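You operate a simulated robot arm through the tools that you are given. There is no shell and no other tool. Be economical: measure what you need, move in short steps, check, and stop when the job is done.

Carry out the task below with a simulated robot arm. There is one attempt and no reset: what you move stays moved.

TASK
Close the tool drawer.
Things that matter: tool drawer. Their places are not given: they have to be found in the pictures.

It is judged by the outcome, as a careful person would: the job done as asked, and still so three seconds after it is handed in. It fails if anything else is knocked over, pushed out of place, dropped, spilled or broken.

THE ROBOT
A 7-joint arm with a two-finger parallel gripper, fixed in place. Base frame: the origin is at the foot of the arm, x ahead of it, y to its left, z up. Lengths are in cm, angles in degrees, forces in N, time in s.
Its first joint turns from -66.0 to 66.0 degrees. Payload 2.4 kg.
Tool frame: the origin (TCP) lies between the finger pads and is the grasp point; the fingertips stand 3 cm ahead of it; z points along the fingers, y is the line along which they close. The gripper opens to 9.4 cm. The fingers are 2.8 cm wide and 1 cm thick; the gripper's body (5 by 9.6 cm) begins 5.5 cm behind the TCP.
Orientation is that of the tool frame in the base frame, as [roll, pitch, yaw] about the fixed x, y, z axes, in that order (R = Rz(yaw) Ry(pitch) Rx(roll)). With the fingers straight down and closing along the base's y, the tool's x points along the base's -x, its y along +y and its z along -z.

THE INTERFACE
- The arm moves only by the tool play_rows. Its arguments are lists of equal length, an entry for each row: "translation": the shift along the tool's x, y, z in cm, a list of three; "turn": the turn, a rotation vector about the tool's x, y, z in degrees, a list of three; "jaw": the finger opening in cm, from 0 to 9.4. In form: {"translation": [[dx, dy, dz], ...], "turn": [[ax, ay, az], ...], "jaw": [jaw, ...]}. A call has 1 to 12 rows; each row shifts and turns the commanded pose from where the row before left it, along the tool's axes as they then stand. A row lasts 0.2 s, in which the tool goes at most 5 cm and 8.6 degrees; a call with a longer step from one row to the next is refused whole, and so is a gripper value outside its range. A pose out of reach is approached as far as the arm can. The call stops where the force on the tool passes 40 N (or 10 N more than at its start, if that is more) or the arm is blocked; 0.2 s more then pass. The fingers move at their own pace (about 15.3 cm/s each) and stop on an object; they squeeze with about 42 N. The grip force told is the motor's: it shows also when the fingers shut on nothing. Time passes only in rows, and 0.2 s behind the last, so rows that do not move let the fingers close. It gives the time, the measured TCP pose, the force on the tool (base axes), the opening and the grip force at its end, in the units of the frame above (readings bear some noise), and new pictures: "show" is both (left out), scene, wrist or none.
- Cameras (640 x 400 px; columns grow to the right, rows downward): "scene" is fixed at [1.07, 45.74, 144.65]; the picture's right is [-0.94, -0.35, 0.00], its down [-0.19, 0.52, -0.83] and it looks along [0.29, -0.78, -0.55] (base axes); focal length 315 px, centre (320, 200). "wrist" rides on the gripper at [-3.7, 0, -5.8] in the tool frame; the picture's right is [0.00, -1.00, 0.00], its down [0.97, 0.00, -0.24] and it looks along [0.24, 0.00, 0.97] (tool axes); focal length 218 px, centre (320, 200).
- locate(camera, pixels): for up to 12 pixels [column, row] of the newest picture of that camera ("zoom" is the newest enlarged one), the place [x, y, z] in the base frame of the surface seen there, good to about 0.2 cm. No time passes.
- zoom(camera, box): a new picture of the part [left, top, right, bottom] of that camera's present view, enlarged. No time passes.
- finish_job(): hands the job in; it is judged then, once.

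Work in short steps. Measure before you move; look again where a grasp or a placing could have gone wrong, and mend it. You have 60 turns and 120 pictures in all, the two below and enlarged ones among them. Open the gripper and draw the arm clear of the work before you hand the job in, unless the task says otherwise; then end with one line.

The tools are called after ">>>" by a JSON object that holds its "op" and its "data". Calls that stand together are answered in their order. play_rows: Moves the arm, as the interface text tells. Its arguments: {"type":"object","properties":{"translation":{"type":"array","items":{"type":"array","items":{"type":"number"}}},"turn":{"type":"array","items":{"type":"array","items":{"type":"number"}}},"jaw":{"type":"array","items":{"type":"number"}},"show":{"type":"string","enum":["both","scene","wrist","none"]}},"required":["translation","turn","jaw"]} The other tools are called the same way: locate (camera, pixels) gives the place of the surface under pixels of a picture; zoom (camera, box) takes an enlarged picture of a part of a camera's view; finish_job () hands the job in.

At the start:

```text
t: 0.0
tcp_pos: [36.16, -7.01, 108.15]
ee_rot: [180.0, 0.0, 180.0]
ft_force: [0.3, -0.7, -0.5]
opening: 9.39
finger_force: 0.0
```

scene: 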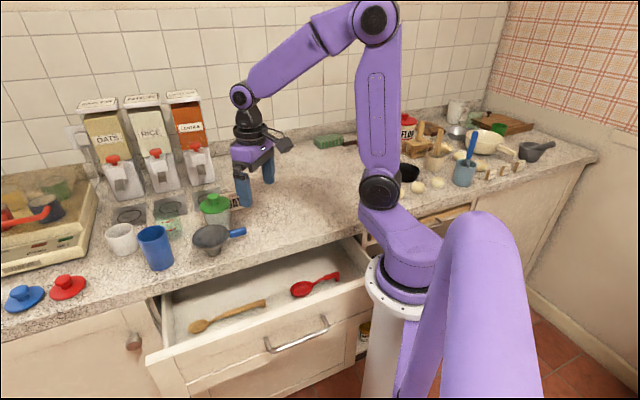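
wrist: 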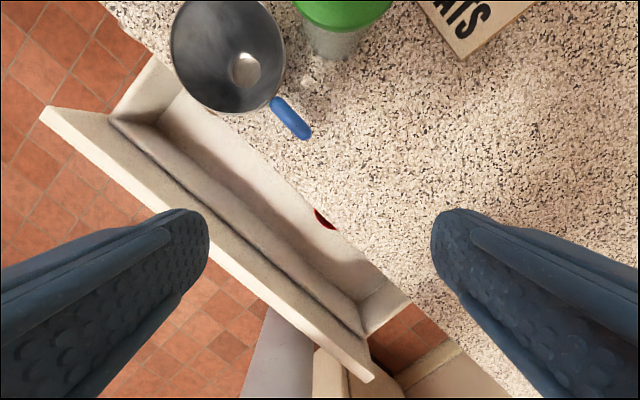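

The open drawer with the spoons is at about (265,300) in the scene picture. I measure its front, its handle and the counter edge, and take a closer look at it.

>>> {"op": "locate", "data": {"camera": "scene", "pixels": [[150, 358], [210, 330], [260, 318], [330, 295], [365, 282], [298, 333], [270, 346], [326, 322], [160, 293], [355, 237], [262, 263], [220, 370]]}}

>>> {"op": "zoom", "data": {"camera": "scene", "box": [120, 200, 480, 400]}}

>>> {"op": "locate", "data": {"camera": "wrist", "pixels": [[50, 110], [200, 230], [360, 370], [130, 120], [240, 300], [330, 360]]}}

```text
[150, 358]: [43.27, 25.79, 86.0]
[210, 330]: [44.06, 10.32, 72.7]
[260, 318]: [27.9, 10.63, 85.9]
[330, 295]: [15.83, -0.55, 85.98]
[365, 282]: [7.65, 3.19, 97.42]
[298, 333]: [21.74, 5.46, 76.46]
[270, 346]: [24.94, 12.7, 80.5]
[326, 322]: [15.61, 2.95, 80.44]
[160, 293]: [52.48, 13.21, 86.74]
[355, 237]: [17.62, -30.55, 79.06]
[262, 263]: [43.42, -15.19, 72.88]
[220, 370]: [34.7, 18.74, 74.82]
```

```text
1.78 times, centred on (300, 300) of scene
```

zoom: 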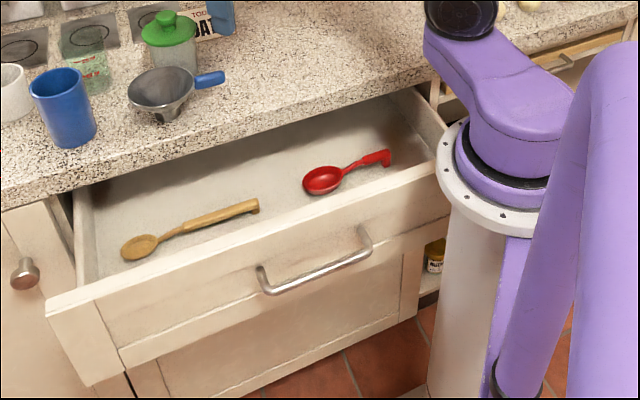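

```text
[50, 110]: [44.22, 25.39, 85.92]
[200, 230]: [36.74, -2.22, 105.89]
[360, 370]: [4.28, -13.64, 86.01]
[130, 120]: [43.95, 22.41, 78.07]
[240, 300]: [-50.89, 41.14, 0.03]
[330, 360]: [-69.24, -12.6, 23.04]
```

The drawer front runs from about (44,25) to (4,-14) with its top at z=86, and the handle is at z=80.5. Next I measure the counter edge, the counter height and the cabinet front, to see how far the drawer goes in and whether the counter overhangs.

>>> {"op": "locate", "data": {"camera": "zoom", "pixels": [[200, 150], [100, 180], [30, 190], [20, 225], [25, 280], [60, 320], [280, 125], [425, 75], [410, 270], [300, 340], [110, 310], [420, 160]]}}

>>> {"op": "locate", "data": {"camera": "scene", "pixels": [[440, 208], [440, 218], [455, 215], [500, 190], [520, 200], [100, 290], [100, 340], [60, 310], [60, 345], [150, 385], [180, 385], [240, 340]]}}

```text
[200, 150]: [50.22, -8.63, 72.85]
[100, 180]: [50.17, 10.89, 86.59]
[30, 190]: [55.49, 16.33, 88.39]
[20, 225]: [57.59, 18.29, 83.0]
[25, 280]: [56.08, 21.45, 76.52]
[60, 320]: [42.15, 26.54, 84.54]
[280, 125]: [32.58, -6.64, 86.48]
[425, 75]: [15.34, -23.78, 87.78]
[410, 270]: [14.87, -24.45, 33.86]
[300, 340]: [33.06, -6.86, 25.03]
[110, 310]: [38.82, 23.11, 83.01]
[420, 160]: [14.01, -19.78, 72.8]
```

```text
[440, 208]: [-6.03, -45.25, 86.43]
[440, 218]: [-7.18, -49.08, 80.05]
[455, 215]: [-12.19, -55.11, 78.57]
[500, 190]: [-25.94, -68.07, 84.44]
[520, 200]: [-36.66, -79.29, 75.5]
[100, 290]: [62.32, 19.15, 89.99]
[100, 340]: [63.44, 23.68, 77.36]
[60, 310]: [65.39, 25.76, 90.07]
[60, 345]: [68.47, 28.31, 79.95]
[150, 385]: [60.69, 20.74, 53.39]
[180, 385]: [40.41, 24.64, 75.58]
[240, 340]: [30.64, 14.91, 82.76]
```

The counter edge and cabinet front run at 45°, about 17 cm behind the open drawer front. I'll push left of the handle with closed fingers tilted inward. First I move outside the drawer at height and turn the tool.

>>> {"op": "play_rows", "data": {"translation": [[1.67, 4.35, 0], [1.67, 4.35, 0], [1.67, 4.35, 0], [1.67, 4.35, 0], [1.67, 4.35, 0], [1.67, 4.35, 0], [0, 0, 0], [0, 0, 0], [0, 0, 0], [0, 0, 0], [0, 0, 0], [0, 0, 0]], "turn": [[0, 0, 0], [0, 0, 0], [0, 0, 0], [0, 0, 0], [0, 0, 0], [0, 0, 0], [0, 0, 7.5], [0, 0, 7.5], [0, 0, 7.5], [0, 0, 7.5], [0, 0, 7.5], [0, 0, 7.5]], "jaw": [0, 0, 0, 0, 0, 0, 0, 0, 0, 0, 0, 0]}}

```text
t: 2.6
tcp_pos: [26.13, 19.04, 108.18]
ee_rot: [-180.0, 0.0, 135.0]
ft_force: [0.4, 0.8, -0.2]
opening: 0.0
finger_force: 33.5
```

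scene: 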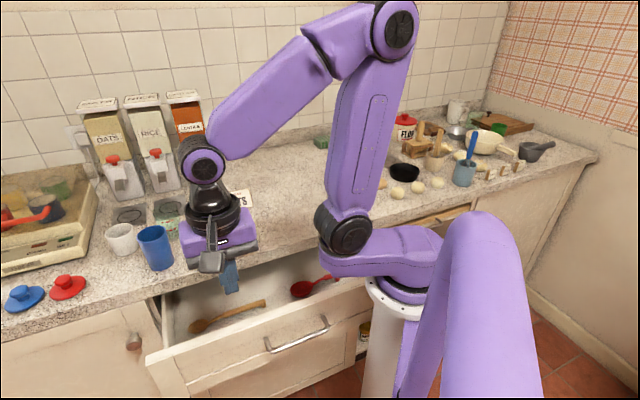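
wrist: 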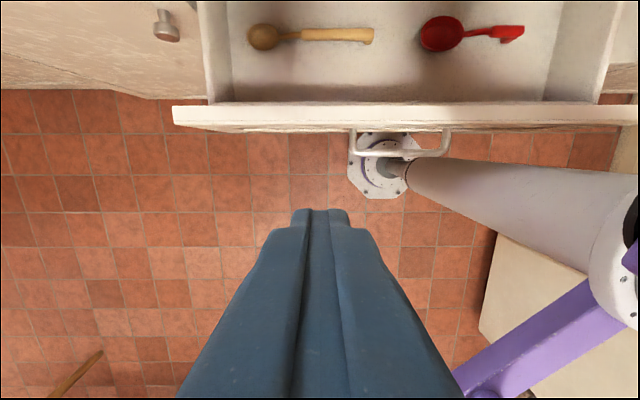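

The fingers are clear outside the drawer front and left of the handle. I go down to z≈85 and tilt the fingers 30° inward.

>>> {"op": "play_rows", "data": {"translation": [[0, 0, 4.6], [0, 0, 4.6], [0, 0, 4.6], [0, 0, 4.6], [0, 0, 4.6], [0, 0, 0], [0, 0, 0], [0, 0, 0], [0, 0, 0], [0, 0, 0]], "turn": [[0, 0, 0], [0, 0, 0], [0, 0, 0], [0, 0, 0], [0, 0, 0], [0, -7.5, 0], [0, -7.5, 0], [0, -7.5, 0], [0, -7.5, 0], [0, 0, 0]], "jaw": [0, 0, 0, 0, 0, 0, 0, 0, 0, 0]}}

```text
t: 4.8
tcp_pos: [26.08, 19.21, 85.29]
ee_rot: [179.4, 26.2, 134.9]
ft_force: [0.5, -0.7, -0.2]
opening: 0.01
finger_force: 32.6
out of reach, approached as far as the arm can: row 6
```

scene: 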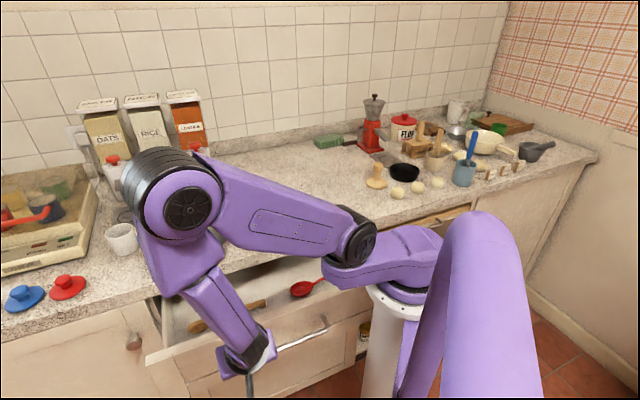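
wrist: 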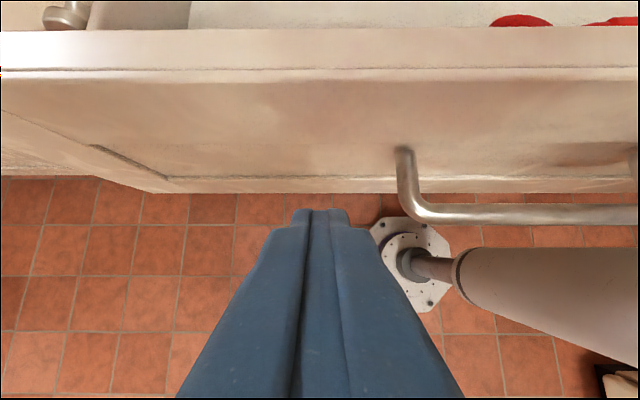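

The front is just ahead of the fingers, but the elbow now hangs over the counter. I measure how high and how far out it is before pushing.

>>> {"op": "locate", "data": {"camera": "scene", "pixels": [[185, 210], [140, 190], [140, 225], [165, 155], [205, 185], [180, 280], [165, 270], [250, 340], [95, 100], [190, 95], [122, 235], [205, 150]]}}

>>> {"op": "zoom", "data": {"camera": "scene", "box": [60, 80, 380, 280]}}

```text
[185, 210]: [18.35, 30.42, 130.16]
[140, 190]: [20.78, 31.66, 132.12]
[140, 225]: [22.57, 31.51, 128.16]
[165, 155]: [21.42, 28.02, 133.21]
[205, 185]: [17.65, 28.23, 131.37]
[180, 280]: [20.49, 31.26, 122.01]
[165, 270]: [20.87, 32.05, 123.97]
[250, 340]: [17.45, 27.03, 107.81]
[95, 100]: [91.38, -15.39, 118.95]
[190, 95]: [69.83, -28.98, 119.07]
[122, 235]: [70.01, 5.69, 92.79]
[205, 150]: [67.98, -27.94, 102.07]
```

```text
2.00 times, centred on (220, 180) of scene
```

zoom: 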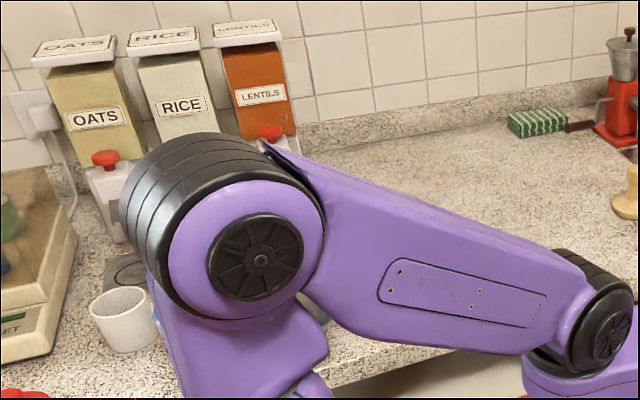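

The elbow is at z≈130, well above everything on the counter, so the push is safe. I push inward horizontally about 8 cm.

>>> {"op": "play_rows", "data": {"translation": [[-1.35, 0, 0.66], [-1.35, 0, 0.66], [-1.35, 0, 0.66], [-1.35, 0, 0.66], [-1.35, 0, 0.66], [-1.35, 0, 0.66]], "turn": [[0, 0, 0], [0, 0, 0], [0, 0, 0], [0, 0, 0], [0, 0, 0], [0, 0, 0]], "jaw": [0, 0, 0, 0, 0, 0]}}

```text
t: 6.2
tcp_pos: [32.63, 12.72, 85.33]
ee_rot: [179.3, 26.0, 134.6]
ft_force: [0.9, -0.2, -1.2]
opening: 0.0
finger_force: 33.1
```

scene: 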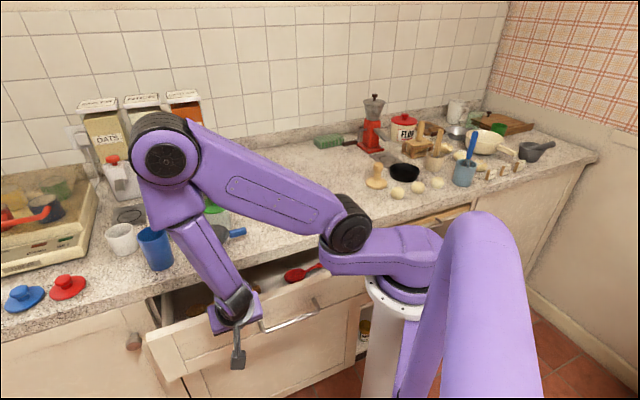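
wrist: 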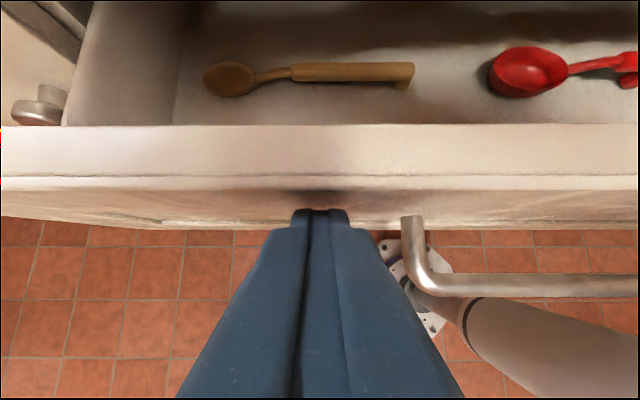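

The drawer moves freely under about 1 N and the spoons stay put. I push another 9 cm.

>>> {"op": "play_rows", "data": {"translation": [[-1.35, 0, 0.66], [-1.35, 0, 0.66], [-1.35, 0, 0.66], [-1.35, 0, 0.66], [-1.35, 0, 0.66], [-1.35, 0, 0.66]], "turn": [[0, 0, 0], [0, 0, 0], [0, 0, 0], [0, 0, 0], [0, 0, 0], [0, 0, 0]], "jaw": [0, 0, 0, 0, 0, 0]}}

```text
t: 7.6
tcp_pos: [38.88, 6.55, 85.26]
ee_rot: [179.4, 26.0, 134.7]
ft_force: [-1.3, -1.0, -0.3]
opening: 0.01
finger_force: 32.6
```

scene: 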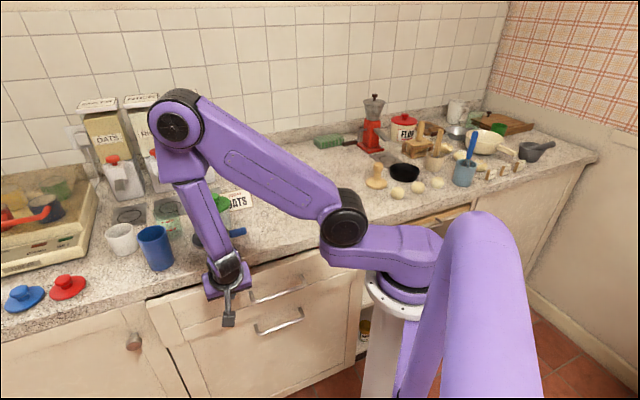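
wrist: 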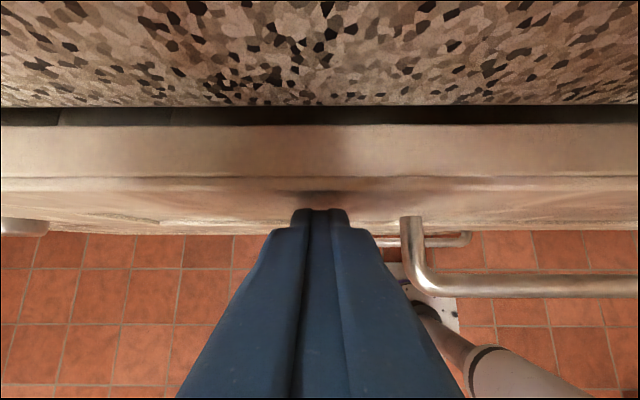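

The gap under the counter edge is now about 3 cm. I push on slowly until the drawer meets resistance.

>>> {"op": "play_rows", "data": {"translation": [[-0.72, 0, 0.35], [-0.72, 0, 0.35], [-0.72, 0, 0.35], [-0.54, 0, 0.26], [-0.54, 0, 0.26], [-0.54, 0, 0.26]], "turn": [[0, 0, 0], [0, 0, 0], [0, 0, 0], [0, 0, 0], [0, 0, 0], [0, 0, 0]], "jaw": [0, 0, 0, 0, 0, 0]}}

```text
t: 8.8
tcp_pos: [40.76, 4.46, 85.11]
ee_rot: [179.8, 25.0, 135.7]
ft_force: [-3.4, 3.6, 0.5]
opening: 0.0
finger_force: 33.3
stopped in row 5: the force on the tool passed its limit (the readings are from after the stop); the commanded pose is now the measured one
```

scene: 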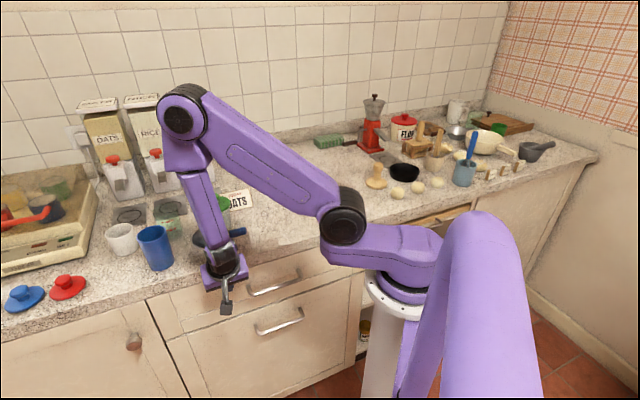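
wrist: 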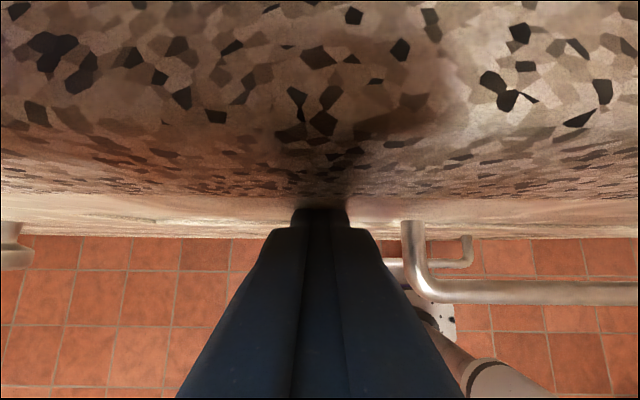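

The push stopped at a hard stop with the fingertips at the cabinet face plane. I back off and measure whether the drawer is flush.

>>> {"op": "play_rows", "data": {"translation": [[1.35, 0, -0.66], [1.8, 0, -0.88], [1.8, 0, -0.88], [1.8, 0, -0.88], [1.8, 0, -0.88]], "turn": [[0, 0, 0], [0, 0, 0], [0, 0, 0], [0, 0, 0], [0, 0, 0]], "jaw": [0, 0, 0, 0, 0]}}

>>> {"op": "zoom", "data": {"camera": "scene", "box": [120, 220, 408, 400]}}

>>> {"op": "locate", "data": {"camera": "wrist", "pixels": [[100, 100], [100, 120], [100, 140], [100, 160], [200, 100], [200, 130], [450, 90], [450, 110], [450, 130], [450, 150], [560, 120], [560, 150]]}}

```text
t: 10.0
tcp_pos: [34.09, 10.93, 85.19]
ee_rot: [179.8, 25.3, 135.4]
ft_force: [-0.3, 0.3, -0.4]
opening: 0.0
finger_force: 33.3
```

scene: 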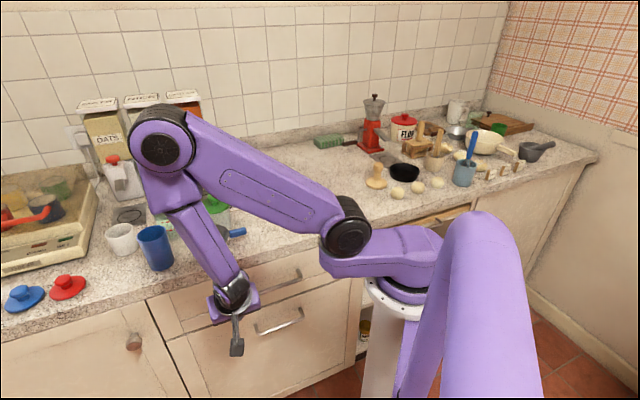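
wrist: 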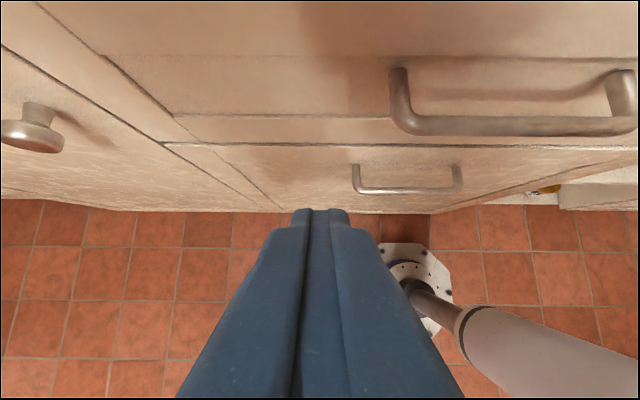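

```text
2.22 times, centred on (264, 310) of scene
```

zoom: 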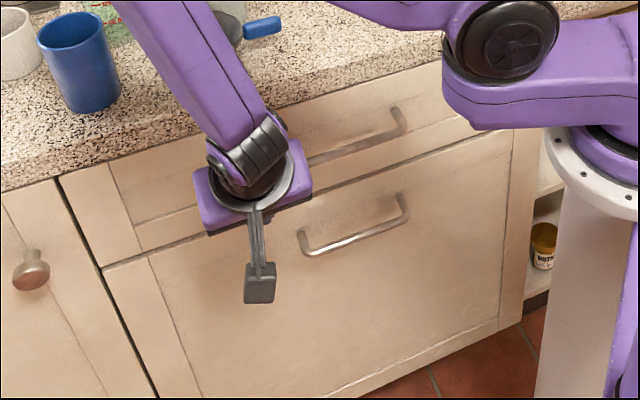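

```text
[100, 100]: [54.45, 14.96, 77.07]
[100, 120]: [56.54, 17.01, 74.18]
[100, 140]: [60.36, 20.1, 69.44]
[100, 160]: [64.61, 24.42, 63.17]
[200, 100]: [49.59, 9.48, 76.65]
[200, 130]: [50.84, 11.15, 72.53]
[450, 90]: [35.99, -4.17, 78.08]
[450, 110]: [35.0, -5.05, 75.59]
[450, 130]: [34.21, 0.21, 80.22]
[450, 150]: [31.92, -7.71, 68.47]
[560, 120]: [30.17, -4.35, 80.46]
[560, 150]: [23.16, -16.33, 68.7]
```

The drawer front measures flush with the lower drawer and the door (all at the same plane to within 0.3 cm) and stayed there after release. I draw the arm back and up, then open the gripper.

>>> {"op": "play_rows", "data": {"translation": [[0, 0, -2.5], [0, 0, -2.5], [0, 0, -2.5], [0, 0, -2.5], [0, 0, -2.5], [0, 0, -2.5], [0, 0, 0], [0, 0, 0], [0, 0, 0]], "turn": [[0, 0, 0], [0, 0, 0], [0, 0, 0], [0, 0, 0], [0, 0, 0], [0, 0, 0], [0, 0, 0], [0, 0, 0], [0, 0, 0]], "jaw": [0, 0, 0, 0, 0, 0, 9, 9, 9]}}

```text
t: 12.0
tcp_pos: [29.45, 15.45, 98.81]
ee_rot: [179.8, 25.1, 135.7]
ft_force: [-0.7, 0.3, 0.3]
opening: 9.01
finger_force: 0.0
```

scene: 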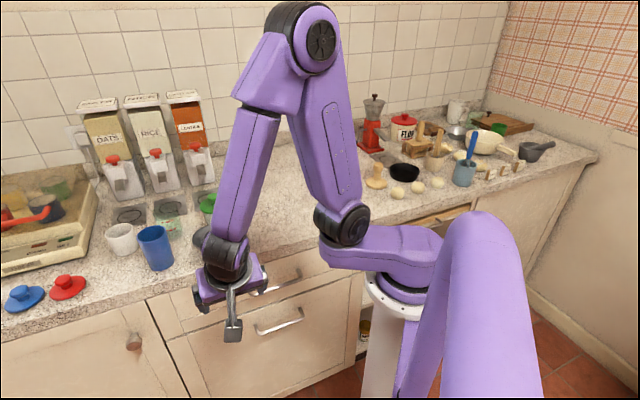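
wrist: 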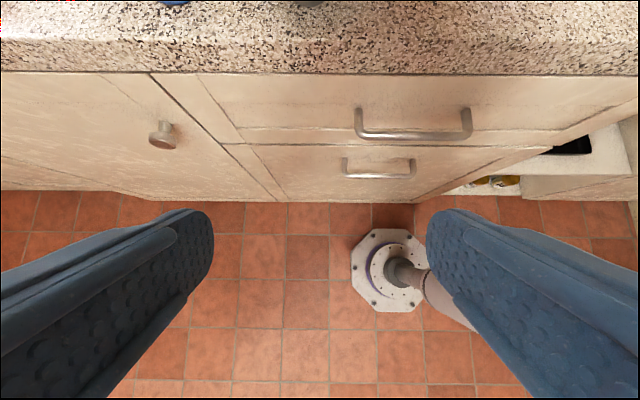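

The drawer is closed and flush, the counter items visible in the pictures look unmoved, and the arm is clear with the gripper open. I hand the job in.

>>> {"op": "finish_job", "data": {}}

```text
The job is handed in.
```

The tool drawer is closed flush with the cabinet front, I saw nothing else disturbed, and the job is handed in.
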